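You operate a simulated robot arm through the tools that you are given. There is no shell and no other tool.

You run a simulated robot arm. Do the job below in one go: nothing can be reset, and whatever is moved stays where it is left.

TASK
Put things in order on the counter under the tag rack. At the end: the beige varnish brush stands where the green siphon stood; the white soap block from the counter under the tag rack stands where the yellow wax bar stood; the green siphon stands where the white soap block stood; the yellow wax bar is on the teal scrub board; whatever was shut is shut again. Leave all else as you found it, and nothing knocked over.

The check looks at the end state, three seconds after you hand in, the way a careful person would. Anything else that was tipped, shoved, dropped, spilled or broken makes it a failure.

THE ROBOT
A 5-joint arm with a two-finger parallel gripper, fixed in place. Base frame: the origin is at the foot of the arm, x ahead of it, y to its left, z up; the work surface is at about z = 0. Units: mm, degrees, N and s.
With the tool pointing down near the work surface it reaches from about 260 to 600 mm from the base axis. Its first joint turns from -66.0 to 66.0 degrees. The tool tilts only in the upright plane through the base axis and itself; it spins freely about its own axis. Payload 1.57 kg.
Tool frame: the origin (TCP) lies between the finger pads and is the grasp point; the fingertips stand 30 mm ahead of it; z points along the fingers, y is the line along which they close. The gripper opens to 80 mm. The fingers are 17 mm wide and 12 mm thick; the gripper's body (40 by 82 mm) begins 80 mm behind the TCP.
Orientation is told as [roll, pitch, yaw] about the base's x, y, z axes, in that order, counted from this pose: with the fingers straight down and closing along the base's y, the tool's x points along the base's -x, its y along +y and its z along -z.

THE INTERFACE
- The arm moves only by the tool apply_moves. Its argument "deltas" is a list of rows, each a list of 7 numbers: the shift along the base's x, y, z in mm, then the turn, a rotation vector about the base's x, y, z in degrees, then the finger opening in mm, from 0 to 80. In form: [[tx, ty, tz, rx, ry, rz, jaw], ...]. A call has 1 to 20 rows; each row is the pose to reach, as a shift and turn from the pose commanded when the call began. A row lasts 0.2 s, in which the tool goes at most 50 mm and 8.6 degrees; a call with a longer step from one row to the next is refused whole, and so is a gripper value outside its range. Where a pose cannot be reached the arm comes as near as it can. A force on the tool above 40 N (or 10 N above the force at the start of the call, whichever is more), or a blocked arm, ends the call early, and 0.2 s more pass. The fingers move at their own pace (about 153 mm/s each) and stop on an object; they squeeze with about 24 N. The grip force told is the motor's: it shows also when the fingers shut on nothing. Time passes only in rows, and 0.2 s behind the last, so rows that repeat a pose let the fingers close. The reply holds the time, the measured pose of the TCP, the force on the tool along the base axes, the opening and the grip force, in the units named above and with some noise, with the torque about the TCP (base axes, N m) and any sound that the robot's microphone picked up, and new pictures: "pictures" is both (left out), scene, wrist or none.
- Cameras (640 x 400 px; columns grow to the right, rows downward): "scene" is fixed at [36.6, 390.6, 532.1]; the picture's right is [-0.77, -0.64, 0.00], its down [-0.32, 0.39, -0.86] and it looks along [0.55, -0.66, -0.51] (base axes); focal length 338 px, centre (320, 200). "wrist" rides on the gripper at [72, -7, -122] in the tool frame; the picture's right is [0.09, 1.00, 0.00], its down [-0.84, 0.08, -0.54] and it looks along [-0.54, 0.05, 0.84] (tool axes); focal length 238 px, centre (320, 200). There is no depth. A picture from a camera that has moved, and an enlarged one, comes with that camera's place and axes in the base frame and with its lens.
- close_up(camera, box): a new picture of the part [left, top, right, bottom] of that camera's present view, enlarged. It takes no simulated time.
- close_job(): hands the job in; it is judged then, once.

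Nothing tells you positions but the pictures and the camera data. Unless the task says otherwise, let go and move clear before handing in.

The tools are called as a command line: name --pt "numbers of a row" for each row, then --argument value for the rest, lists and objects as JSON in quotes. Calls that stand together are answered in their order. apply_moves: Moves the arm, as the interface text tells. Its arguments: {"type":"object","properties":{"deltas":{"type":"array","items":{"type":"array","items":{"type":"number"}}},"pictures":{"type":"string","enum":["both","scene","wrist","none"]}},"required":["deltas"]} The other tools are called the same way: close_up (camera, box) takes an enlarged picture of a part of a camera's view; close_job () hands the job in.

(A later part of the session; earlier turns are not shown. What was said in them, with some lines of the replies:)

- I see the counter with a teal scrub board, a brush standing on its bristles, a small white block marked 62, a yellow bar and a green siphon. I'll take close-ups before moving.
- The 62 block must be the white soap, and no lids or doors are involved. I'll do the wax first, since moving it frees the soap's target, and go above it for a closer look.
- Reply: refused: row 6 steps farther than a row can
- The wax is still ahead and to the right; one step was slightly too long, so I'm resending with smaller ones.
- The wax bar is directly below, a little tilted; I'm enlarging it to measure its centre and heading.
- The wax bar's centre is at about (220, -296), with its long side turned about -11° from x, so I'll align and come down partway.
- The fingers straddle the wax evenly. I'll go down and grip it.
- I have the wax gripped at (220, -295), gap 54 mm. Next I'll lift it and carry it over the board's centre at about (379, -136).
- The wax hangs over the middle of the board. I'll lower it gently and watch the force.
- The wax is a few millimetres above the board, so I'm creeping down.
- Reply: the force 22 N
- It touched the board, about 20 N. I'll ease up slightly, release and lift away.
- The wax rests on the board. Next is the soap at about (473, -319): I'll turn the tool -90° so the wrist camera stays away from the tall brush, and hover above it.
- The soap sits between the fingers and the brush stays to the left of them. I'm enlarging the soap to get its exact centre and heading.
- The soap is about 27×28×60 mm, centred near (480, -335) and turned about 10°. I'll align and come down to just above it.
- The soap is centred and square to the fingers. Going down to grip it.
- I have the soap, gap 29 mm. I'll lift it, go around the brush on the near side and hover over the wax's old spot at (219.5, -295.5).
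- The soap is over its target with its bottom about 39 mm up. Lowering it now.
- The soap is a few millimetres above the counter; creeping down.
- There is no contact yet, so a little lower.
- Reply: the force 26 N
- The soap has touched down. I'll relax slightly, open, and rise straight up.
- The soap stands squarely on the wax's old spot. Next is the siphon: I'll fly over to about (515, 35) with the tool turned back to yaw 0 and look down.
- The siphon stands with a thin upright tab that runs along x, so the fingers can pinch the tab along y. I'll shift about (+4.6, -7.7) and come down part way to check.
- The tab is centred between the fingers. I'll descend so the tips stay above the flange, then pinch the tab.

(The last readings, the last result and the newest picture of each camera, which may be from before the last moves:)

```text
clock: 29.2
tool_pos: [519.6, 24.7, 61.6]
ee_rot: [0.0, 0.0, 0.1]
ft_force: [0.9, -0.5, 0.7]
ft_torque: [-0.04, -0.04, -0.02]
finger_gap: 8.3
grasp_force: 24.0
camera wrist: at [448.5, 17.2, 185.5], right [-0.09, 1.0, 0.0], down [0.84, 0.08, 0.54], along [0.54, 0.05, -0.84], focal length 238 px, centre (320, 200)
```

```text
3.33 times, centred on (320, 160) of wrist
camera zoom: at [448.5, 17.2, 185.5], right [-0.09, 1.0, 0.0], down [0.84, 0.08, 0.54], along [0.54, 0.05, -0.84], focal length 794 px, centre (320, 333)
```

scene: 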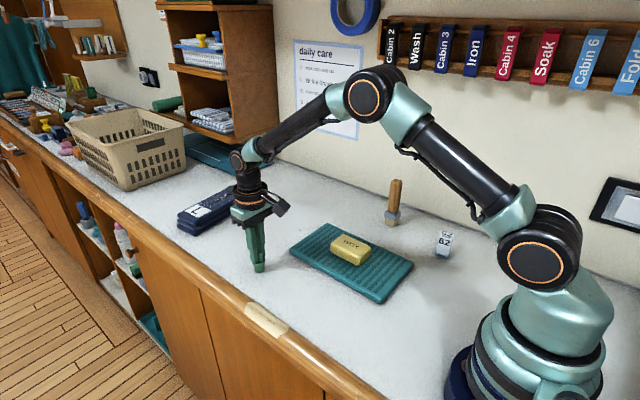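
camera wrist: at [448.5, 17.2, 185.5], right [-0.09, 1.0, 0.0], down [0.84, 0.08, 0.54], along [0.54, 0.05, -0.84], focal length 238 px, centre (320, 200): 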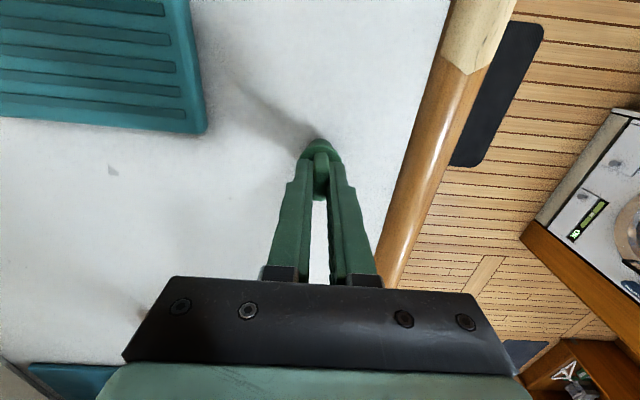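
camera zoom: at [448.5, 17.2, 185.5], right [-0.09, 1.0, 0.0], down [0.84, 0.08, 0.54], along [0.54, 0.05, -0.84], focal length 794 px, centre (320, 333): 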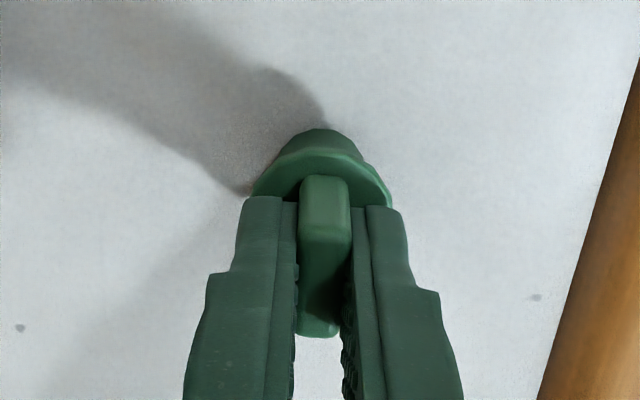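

I hold the siphon by its tab, gap 8.3 mm. I'll carry it over to the soap's old spot and turn to -90° on the way so the camera stays clear of the brush.

apply_moves --pt "0 0 30 0 0 0 2" --pt "0 0 70 0 0 0 2" --pt "-2 -20 100 0 0 -8 2" --pt "-5 -50 100 0 0 -16 2" --pt "-9 -85 100 0 0 -24 2" --pt "-13 -120 100 0 0 -32 2" --pt "-17 -155 100 0 0 -40 2" --pt "-21 -190 100 0 0 -48 2" --pt "-25 -225 100 0 0 -56 2" --pt "-29 -260 100 0 0 -64 2" --pt "-33 -295 100 0 0 -72 2" --pt "-37 -330 100 0 0 -80 2" --pt "-39.8 -358.9 100 0 0 -88 2" --pt "-39.8 -358.9 70 0 0 -90 2" --pt "-39.8 -358.9 40 0 0 -90 2" --pt "-39.8 -358.9 25 0 0 -90 2" --pt "-39.8 -358.9 25 0 0 -90 2"

close_up --camera "scene" --box '[320, 150, 420, 240]'

```text
clock: 32.8
tool_pos: [479.5, -334.0, 86.6]
ee_rot: [-0.1, 0.0, -90.0]
ft_force: [0.0, 0.8, 0.1]
ft_torque: [0.02, 0.02, 0.02]
finger_gap: 8.3
grasp_force: 23.8
camera wrist: at [472.1, -263.4, 210.4], right [1.0, 0.09, 0.0], down [0.08, -0.84, 0.54], along [0.05, -0.54, -0.84], focal length 238 px, centre (320, 200)
```

scene: 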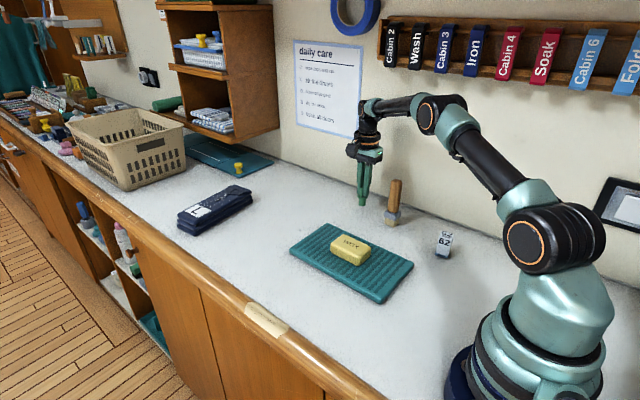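
wrist: 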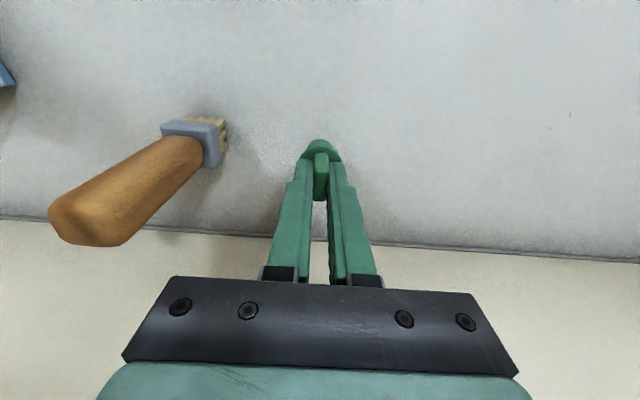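

```text
4.44 times, centred on (370, 195) of scene
camera zoom: at [36.6, 390.6, 532.1], right [-0.77, -0.64, 0.0], down [-0.32, 0.39, -0.86], along [0.55, -0.66, -0.51], focal length 1503 px, centre (98, 222)
```

zoom: 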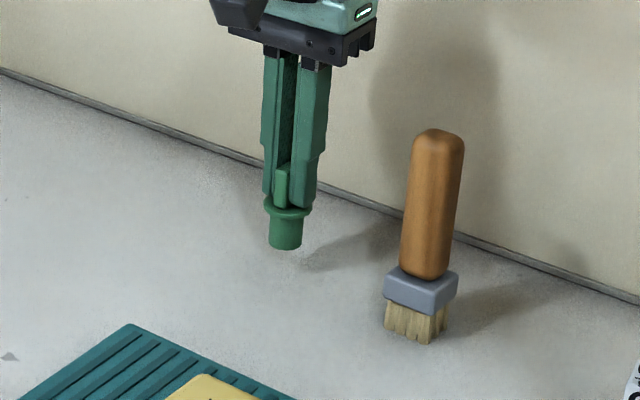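

The siphon hangs over the soap's old spot, about 25 mm up. Lowering it gently.

apply_moves --pt "0 0 -10 0 0 0 2" --pt "0 0 -20 0 0 0 2" --pt "0 0 -22 0 0 0 2" --pt "0 0 -22 0 0 0 2" --pictures "none"

```text
clock: 33.8
tool_pos: [478.1, -333.7, 63.9]
ee_rot: [0.1, 0.0, -90.0]
ft_force: [0.4, 0.4, 0.5]
ft_torque: [-0.01, 0.01, 0.01]
finger_gap: 8.1
grasp_force: 24.4
```

Still no contact; creeping the last millimetres.

apply_moves --pt "0 0 -1 0 0 0 2" --pt "0 0 -2 0 0 0 2" --pt "0 0 -2.7 0 0 0 2" --pt "0 0 -2.7 0 0 0 2" --pictures "none"

```text
clock: 34.8
tool_pos: [479.4, -334.1, 62.3]
ee_rot: [0.1, 0.0, -90.0]
ft_force: [-0.5, -1.0, 2.2]
ft_torque: [-0.07, 0.03, -0.01]
finger_gap: 8.4
grasp_force: 23.9
```

apply_moves --pt "0 0 -0.7 0 0 0 2" --pt "0 0 -0.7 0 0 0 2" --pictures "none"

```text
clock: 35.4
tool_pos: [479.9, -333.7, 61.4]
ee_rot: [0.1, 0.0, -89.9]
ft_force: [-3.2, 2.8, 12.5]
ft_torque: [0.16, 0.17, 0.01]
finger_gap: 8.3
grasp_force: 24.2
```

The siphon touches the counter, 12 N. I'll ease off, open evenly and go straight up.

apply_moves --pt "0 0 0.5 0 0 0 2" --pt "0 0 0.5 0 0 0 14" --pt "0 0 0.5 0 0 0 30" --pt "0 0 0.5 0 0 0 45" --pt "0 0 0.5 0 0 0 45" --pt "0 0 40 0 0 0 45" --pt "0 0 85 0 0 0 45" --pt "0 0 120 0 0 0 45" --pt "0 0 120 0 0 0 45"

close_up --camera "scene" --box '[320, 150, 420, 240]'

close_up --camera "wrist" --box '[200, 60, 400, 220]'

```text
clock: 37.4
tool_pos: [479.7, -332.8, 182.5]
ee_rot: [0.0, 0.0, -89.9]
ft_force: [0.0, -0.1, 0.4]
ft_torque: [0.02, 0.01, 0.07]
finger_gap: 44.9
grasp_force: 0.2
camera wrist: at [474.0, -262.5, 306.7], right [1.0, 0.09, 0.0], down [0.08, -0.84, 0.54], along [0.05, -0.54, -0.84], focal length 238 px, centre (320, 200)
```

scene: 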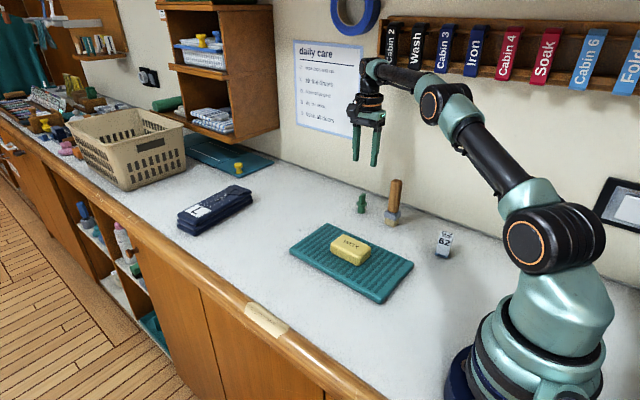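
wrist: 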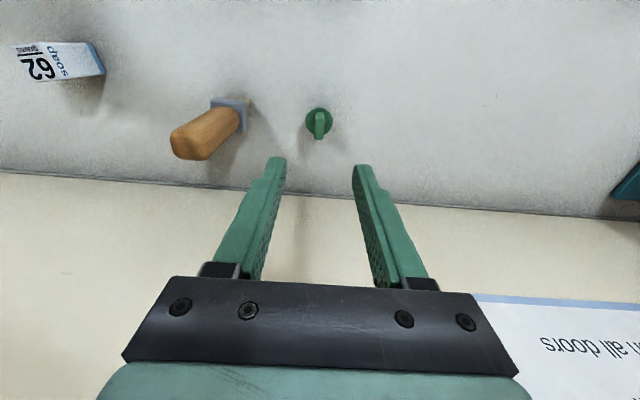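

```text
4.44 times, centred on (370, 195) of scene
camera zoom: at [36.6, 390.6, 532.1], right [-0.77, -0.64, 0.0], down [-0.32, 0.39, -0.86], along [0.55, -0.66, -0.51], focal length 1503 px, centre (98, 222)
```

zoom: 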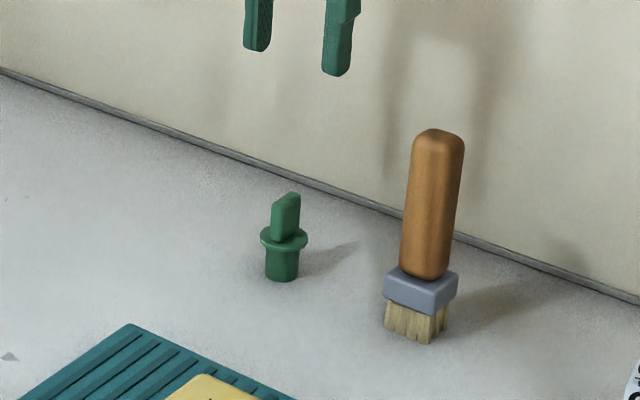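

```text
2.50 times, centred on (300, 140) of wrist
camera zoom: at [474.0, -262.5, 306.7], right [1.0, 0.09, 0.0], down [0.08, -0.84, 0.54], along [0.05, -0.54, -0.84], focal length 596 px, centre (370, 350)
```

zoom: 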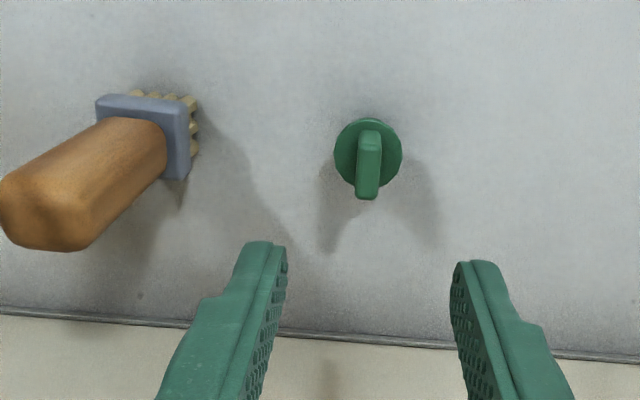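

The siphon stands on the soap's old spot. Now the brush: I'll rise and centre above it at about (382, -332).

apply_moves --pt "0 0 30 0 0 0 78" --pt "-32 0 40 0 0 0 78" --pt "-64 0 40 0 0 0 78" --pt "-96 0 40 0 0 0 78" --pt "-96 0 40 0 0 0 78"

close_up --camera "wrist" --box '[240, 60, 400, 200]'

```text
clock: 38.6
tool_pos: [383.8, -333.3, 223.7]
ee_rot: [0.0, 0.0, -89.9]
ft_force: [-0.1, -0.2, -0.7]
ft_torque: [0.01, 0.01, 0.01]
finger_gap: 78.0
grasp_force: 0.2
camera wrist: at [377.2, -262.3, 346.8], right [1.0, 0.09, 0.0], down [0.08, -0.84, 0.54], along [0.05, -0.54, -0.84], focal length 238 px, centre (320, 200)
```

scene: 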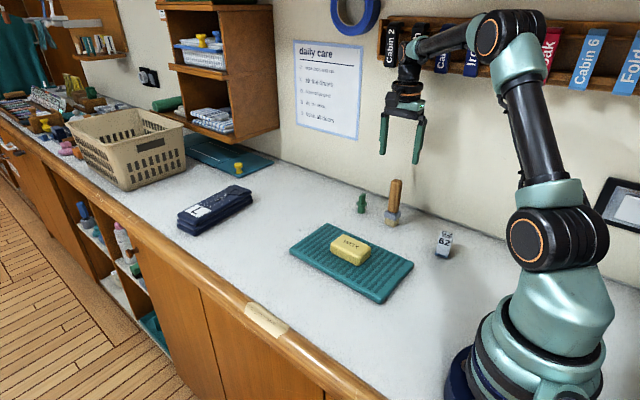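
wrist: 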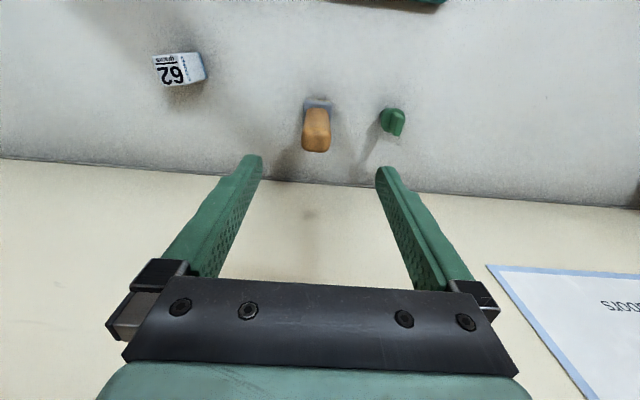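

```text
2.86 times, centred on (320, 130) of wrist
camera zoom: at [377.2, -262.3, 346.8], right [1.0, 0.09, 0.0], down [0.08, -0.84, 0.54], along [0.05, -0.54, -0.84], focal length 681 px, centre (320, 400)
```

zoom: 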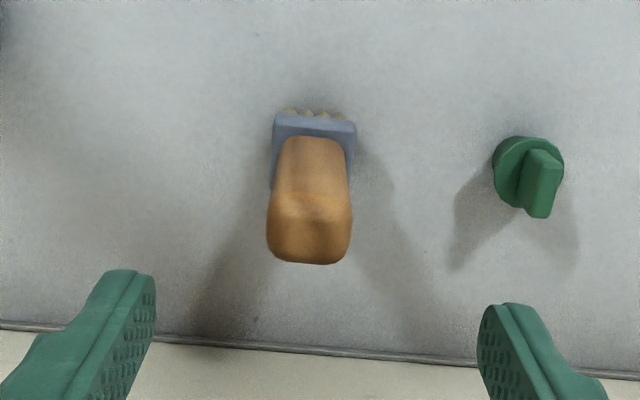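

The handle is about 25 mm wide, sits about 4 mm to -x of the tool and is aligned with it. I'll correct that and come down just above its top to check.

apply_moves --pt "-4 0.5 -20 0 0 0 78" --pt "-4 0.5 -44 0 0 0 78" --pt "-4 0.5 -44 0 0 0 78"

close_up --camera "wrist" --box '[220, 60, 420, 220]'

close_up --camera "scene" --box '[340, 130, 450, 240]'

```text
clock: 39.4
tool_pos: [378.2, -332.8, 177.4]
ee_rot: [0.0, 0.0, -89.9]
ft_force: [-0.2, 0.3, -1.0]
ft_torque: [0.02, 0.0, 0.0]
finger_gap: 77.8
grasp_force: 0.1
camera wrist: at [372.6, -262.0, 301.2], right [1.0, 0.09, 0.0], down [0.08, -0.84, 0.54], along [0.05, -0.54, -0.84], focal length 238 px, centre (320, 200)
```

scene: 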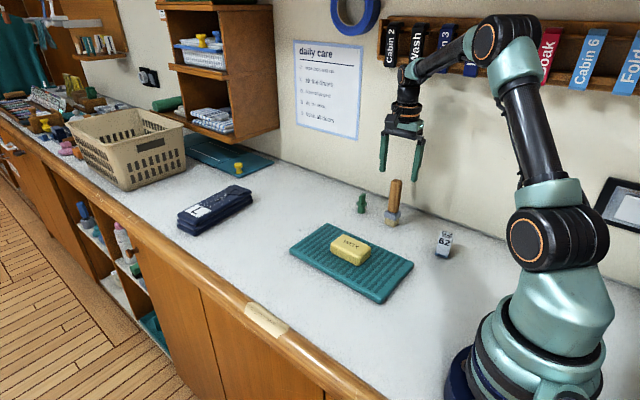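
wrist: 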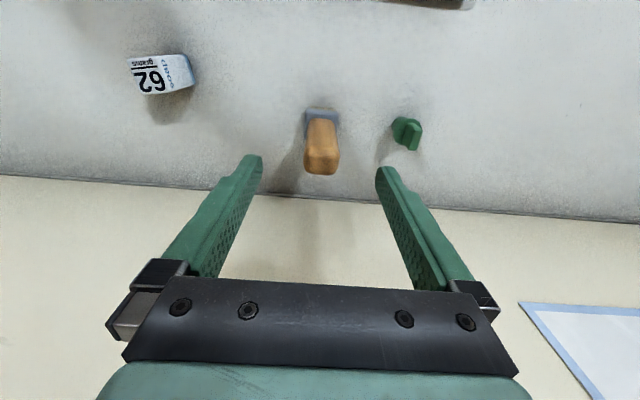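

```text
2.50 times, centred on (320, 140) of wrist
camera zoom: at [372.6, -262.0, 301.2], right [1.0, 0.09, 0.0], down [0.08, -0.84, 0.54], along [0.05, -0.54, -0.84], focal length 596 px, centre (320, 350)
```

zoom: 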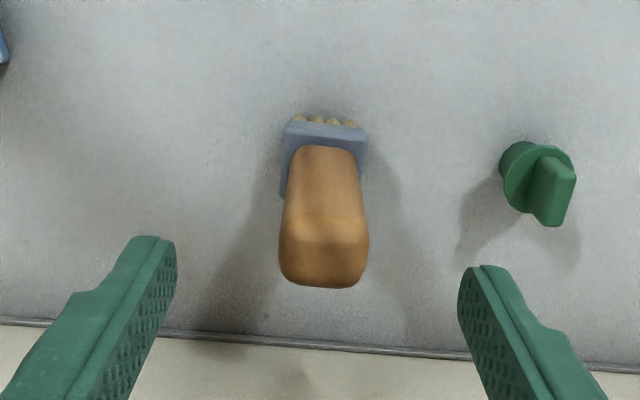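

```text
3.64 times, centred on (395, 185) of scene
camera zoom: at [36.6, 390.6, 532.1], right [-0.77, -0.64, 0.0], down [-0.32, 0.39, -0.86], along [0.55, -0.66, -0.51], focal length 1229 px, centre (47, 254)
```

zoom: 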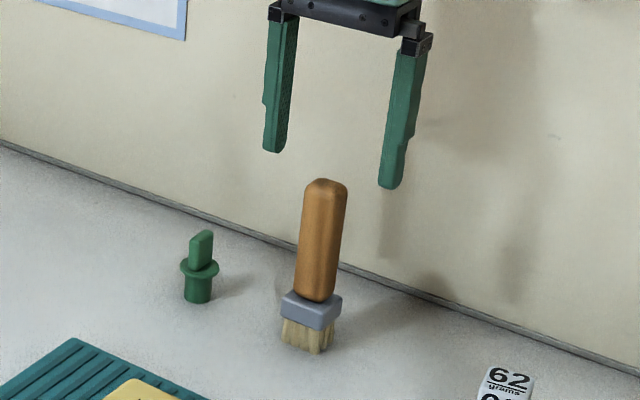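

The handle is centred between the fingers. I'll go down around it and grip at mid-handle.

apply_moves --pt "0.5 0.5 -30 0 0 0 78" --pt "0.5 0.5 -60 0 0 0 78" --pt "0.5 0.5 -88 0 0 0 78" --pt "0.5 0.5 -88 0 0 0 78" --pt "0.5 0.5 -88 0 0 0 50" --pt "0.5 0.5 -88 0 0 0 34" --pt "0.5 0.5 -88 0 0 0 15" --pt "0.5 0.5 -88 0 0 0 15"

close_up --camera "scene" --box '[340, 130, 450, 240]'

```text
clock: 41.2
tool_pos: [379.7, -331.1, 88.3]
ee_rot: [0.0, 0.0, -90.0]
ft_force: [0.5, 0.0, -0.6]
ft_torque: [0.0, -0.02, -0.04]
finger_gap: 27.8
grasp_force: 24.0
camera wrist: at [373.6, -260.6, 212.5], right [1.0, 0.09, 0.0], down [0.08, -0.84, 0.54], along [0.05, -0.54, -0.84], focal length 238 px, centre (320, 200)
```

scene: 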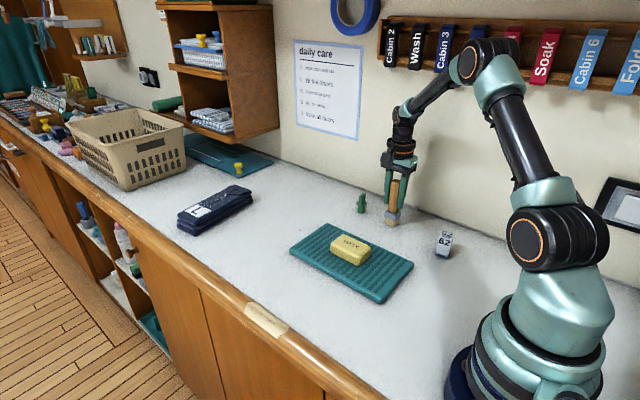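
wrist: 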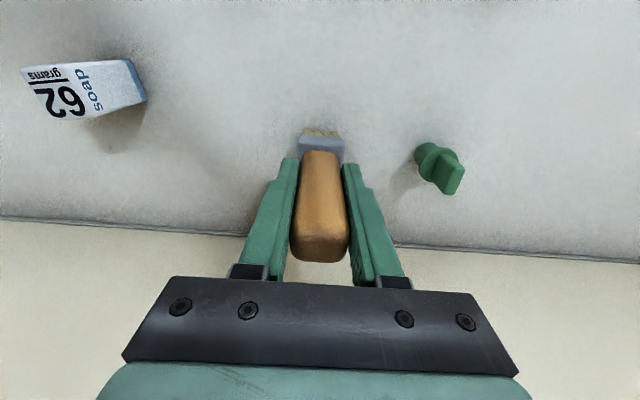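

```text
3.64 times, centred on (395, 185) of scene
camera zoom: at [36.6, 390.6, 532.1], right [-0.77, -0.64, 0.0], down [-0.32, 0.39, -0.86], along [0.55, -0.66, -0.51], focal length 1229 px, centre (47, 254)
```

zoom: 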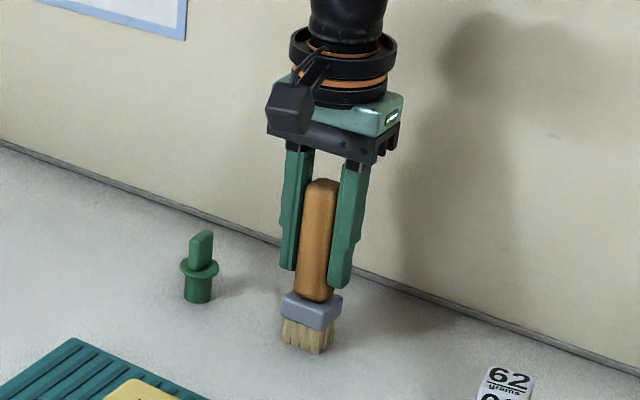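

I hold the brush by its handle. I'll lift it clear and carry it to the siphon's old spot at (518, 25).

apply_moves --pt "0 0 20 0 0 0 15" --pt "0 0 60 0 0 0 15" --pt "0 0 100 0 0 0 15" --pt "7 30 100 0 0 0 15" --pt "21 66 100 0 0 0 15" --pt "35 102 100 0 0 0 15" --pt "49 138 100 0 0 0 15" --pt "63 174 100 0 0 0 15" --pt "77 210 100 0 0 0 15" --pt "91 246 100 0 0 0 15" --pt "105 282 100 0 0 0 15" --pt "119 318 100 0 0 0 15" --pt "133 345 100 0 0 0 15" --pt "139.7 357.4 80 0 0 0 15" --pt "139.7 357.4 50 0 0 0 15" --pt "139.7 357.4 20 0 0 0 15" --pt "139.7 357.4 20 0 0 0 15"

close_up --camera "scene" --box '[210, 180, 310, 290]'

close_up --camera "wrist" --box '[250, 80, 390, 220]'

```text
clock: 44.8
tool_pos: [521.0, 23.2, 108.5]
ee_rot: [0.0, -0.1, -90.0]
ft_force: [0.1, -0.3, -0.4]
ft_torque: [-0.03, -0.02, -0.01]
finger_gap: 27.5
grasp_force: 24.0
camera wrist: at [513.8, 95.5, 232.2], right [1.0, 0.09, 0.0], down [0.08, -0.84, 0.54], along [0.05, -0.54, -0.84], focal length 238 px, centre (320, 200)
```

scene: 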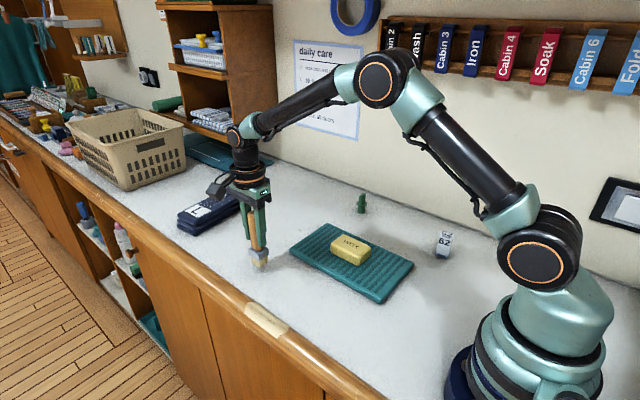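
wrist: 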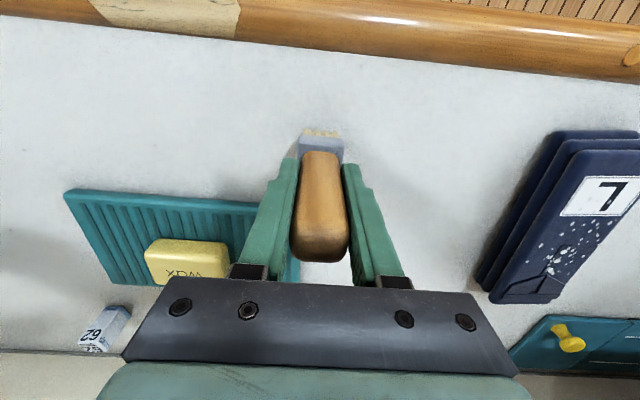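

```text
3.64 times, centred on (260, 235) of scene
camera zoom: at [36.6, 390.6, 532.1], right [-0.77, -0.64, 0.0], down [-0.32, 0.39, -0.86], along [0.55, -0.66, -0.51], focal length 1229 px, centre (538, 73)
```

zoom: 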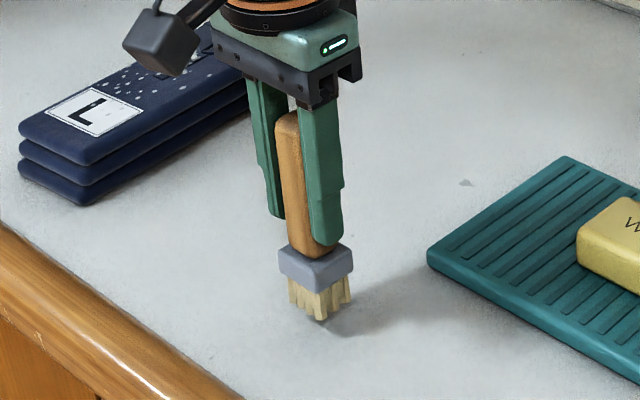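

```text
2.86 times, centred on (320, 150) of wrist
camera zoom: at [513.8, 95.5, 232.2], right [1.0, 0.09, 0.0], down [0.08, -0.84, 0.54], along [0.05, -0.54, -0.84], focal length 681 px, centre (320, 343)
```

zoom: 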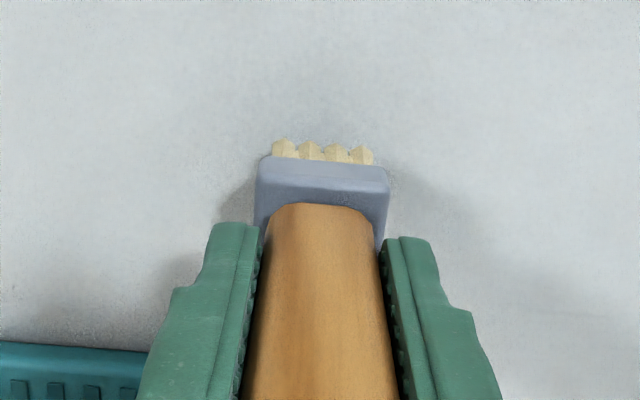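

The brush hangs over the siphon's old spot, about 20 mm up, and matches that pixel position. Lowering it.

apply_moves --pt "0 0 -9 0 0 0 15" --pt "0 0 -16.5 0 0 0 15" --pt "0 0 -16.5 0 0 0 15" --pictures "none"

apply_moves --pt "0 0 -1 0 0 0 15" --pt "0 0 -2 0 0 0 15" --pt "0 0 -2 0 0 0 15" --pictures "none"

```text
clock: 45.6
tool_pos: [520.0, 24.6, 91.6]
ee_rot: [0.0, 0.1, -89.9]
ft_force: [-1.0, 0.4, -0.3]
ft_torque: [-0.03, 0.02, 0.0]
finger_gap: 27.5
grasp_force: 24.5
```

```text
clock: 46.4
tool_pos: [518.9, 25.0, 89.2]
ee_rot: [-0.1, 0.0, -90.0]
ft_force: [-0.3, -0.1, -0.9]
ft_torque: [0.0, -0.01, 0.02]
finger_gap: 27.7
grasp_force: 24.4
```

No contact yet; continuing in small steps.

apply_moves --pt "0 0 -0.7 0 0 0 15" --pt "0 0 -1.4 0 0 0 15" --pt "0 0 -1.4 0 0 0 15" --pictures "none"

```text
clock: 47.2
tool_pos: [518.9, 24.6, 89.5]
ee_rot: [0.0, 0.1, -90.0]
ft_force: [0.4, 0.1, -0.7]
ft_torque: [0.0, 0.0, 0.02]
finger_gap: 27.7
grasp_force: 23.8
```

apply_moves --pt "0 0 -0.7 0 0 0 15" --pt "0 0 -1.2 0 0 0 15" --pt "0 0 -1.2 0 0 0 15" --pictures "none"

close_up --camera "scene" --box '[230, 230, 290, 290]'

```text
clock: 48.0
tool_pos: [520.4, 24.6, 89.9]
ee_rot: [0.1, 0.0, -89.9]
ft_force: [-2.3, -1.1, 8.8]
ft_torque: [-0.27, 0.21, -0.03]
finger_gap: 27.8
grasp_force: 24.0
```

```text
6.67 times, centred on (260, 260) of scene
camera zoom: at [36.5, 390.6, 532.1], right [-0.77, -0.64, 0.0], down [-0.32, 0.39, -0.86], along [0.55, -0.66, -0.51], focal length 2254 px, centre (720, -200)
```

zoom: 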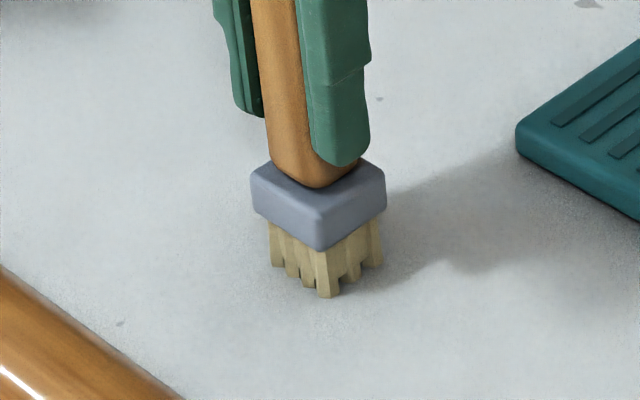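

The brush touches down at 9 N on the right spot. I'll ease slightly, open evenly and rise straight up past the handle.

apply_moves --pt "0 0 0.2 0 0 0 15" --pt "0 0 0.2 0 0 0 32" --pt "0 0 0.2 0 0 0 50" --pt "0 0 0.2 0 0 0 78" --pt "0 0 0.2 0 0 0 78" --pt "0 0 40 0 0 0 78" --pt "0 0 80 0 0 0 78" --pt "0 0 120 0 0 0 78" --pt "0 0 140 0 0 0 78" --pt "0 0 140 0 0 0 78"

close_up --camera "scene" --box '[200, 180, 320, 290]'

close_up --camera "scene" --box '[280, 160, 480, 310]'

```text
clock: 50.2
tool_pos: [520.3, 23.9, 227.4]
ee_rot: [0.0, 0.0, -90.0]
ft_force: [0.2, 0.7, -0.7]
ft_torque: [-0.05, -0.02, -0.01]
finger_gap: 77.8
grasp_force: 0.0
camera wrist: at [513.3, 94.6, 351.1], right [1.0, 0.09, 0.0], down [0.08, -0.84, 0.54], along [0.05, -0.54, -0.84], focal length 238 px, centre (320, 200)
```

scene: 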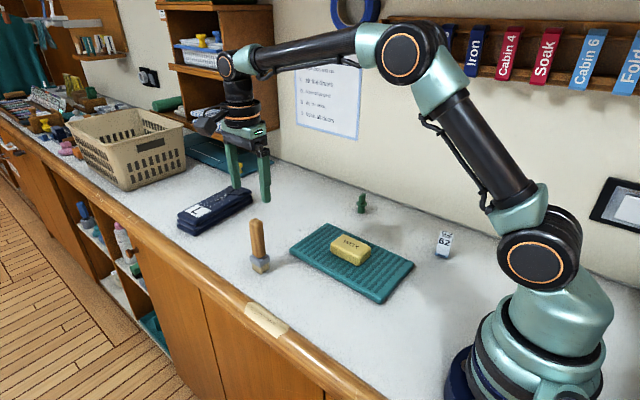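
wrist: 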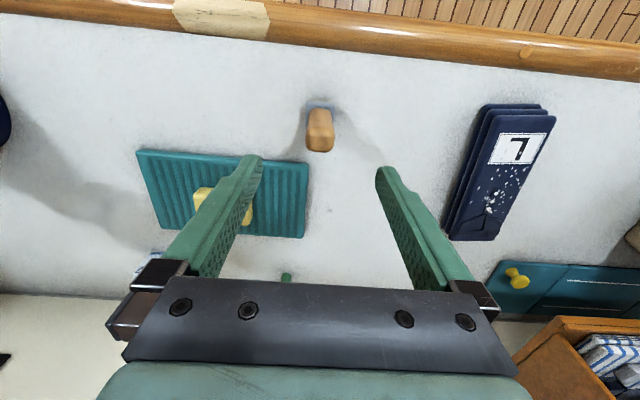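

```text
3.64 times, centred on (260, 235) of scene
camera zoom: at [36.6, 390.6, 532.1], right [-0.77, -0.64, 0.0], down [-0.32, 0.39, -0.86], along [0.55, -0.66, -0.51], focal length 1229 px, centre (538, 73)
```

zoom: 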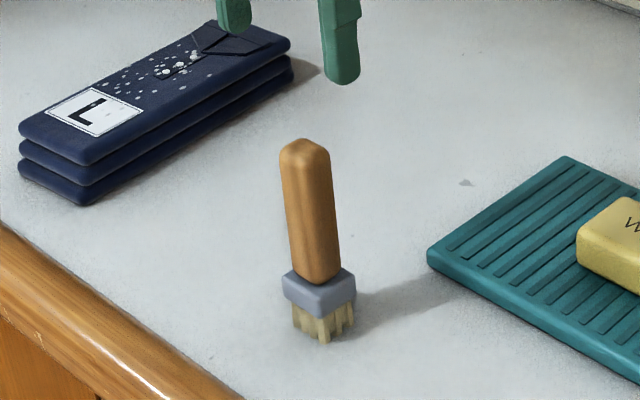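

```text
2.67 times, centred on (380, 235) of scene
camera zoom: at [36.6, 390.6, 532.1], right [-0.77, -0.64, 0.0], down [-0.32, 0.39, -0.86], along [0.55, -0.66, -0.51], focal length 902 px, centre (160, 107)
```

zoom: 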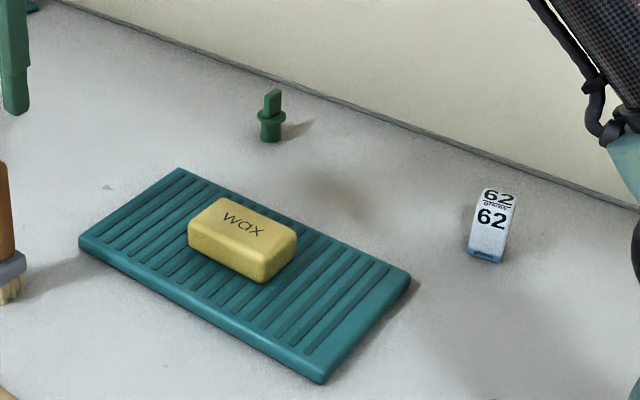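

The brush stands where the siphon was, the siphon where the soap was, the soap where the wax was, and the wax lies on the board. The gripper is clear and nothing else has moved, so I'm handing in.

close_job

```text
The job is handed in.
```

The job is handed in, and all four items are where you asked; no result has come back yet. The last pictures, taken just before handing in, showed:

- **Brush:** the beige varnish brush stands upright where the green siphon stood.
- **Soap:** the white soap block stands where the yellow wax bar stood.
- **Siphon:** the green siphon stands where the soap block stood. It is turned about 90° from its original heading.
- **Wax:** the yellow wax bar lies flat near the middle of the teal scrub board.

I opened nothing, so nothing needed shutting again. The board and everything else on the counter looked as they did at the start, and nothing was knocked over. The gripper was open and clear, above the brush.
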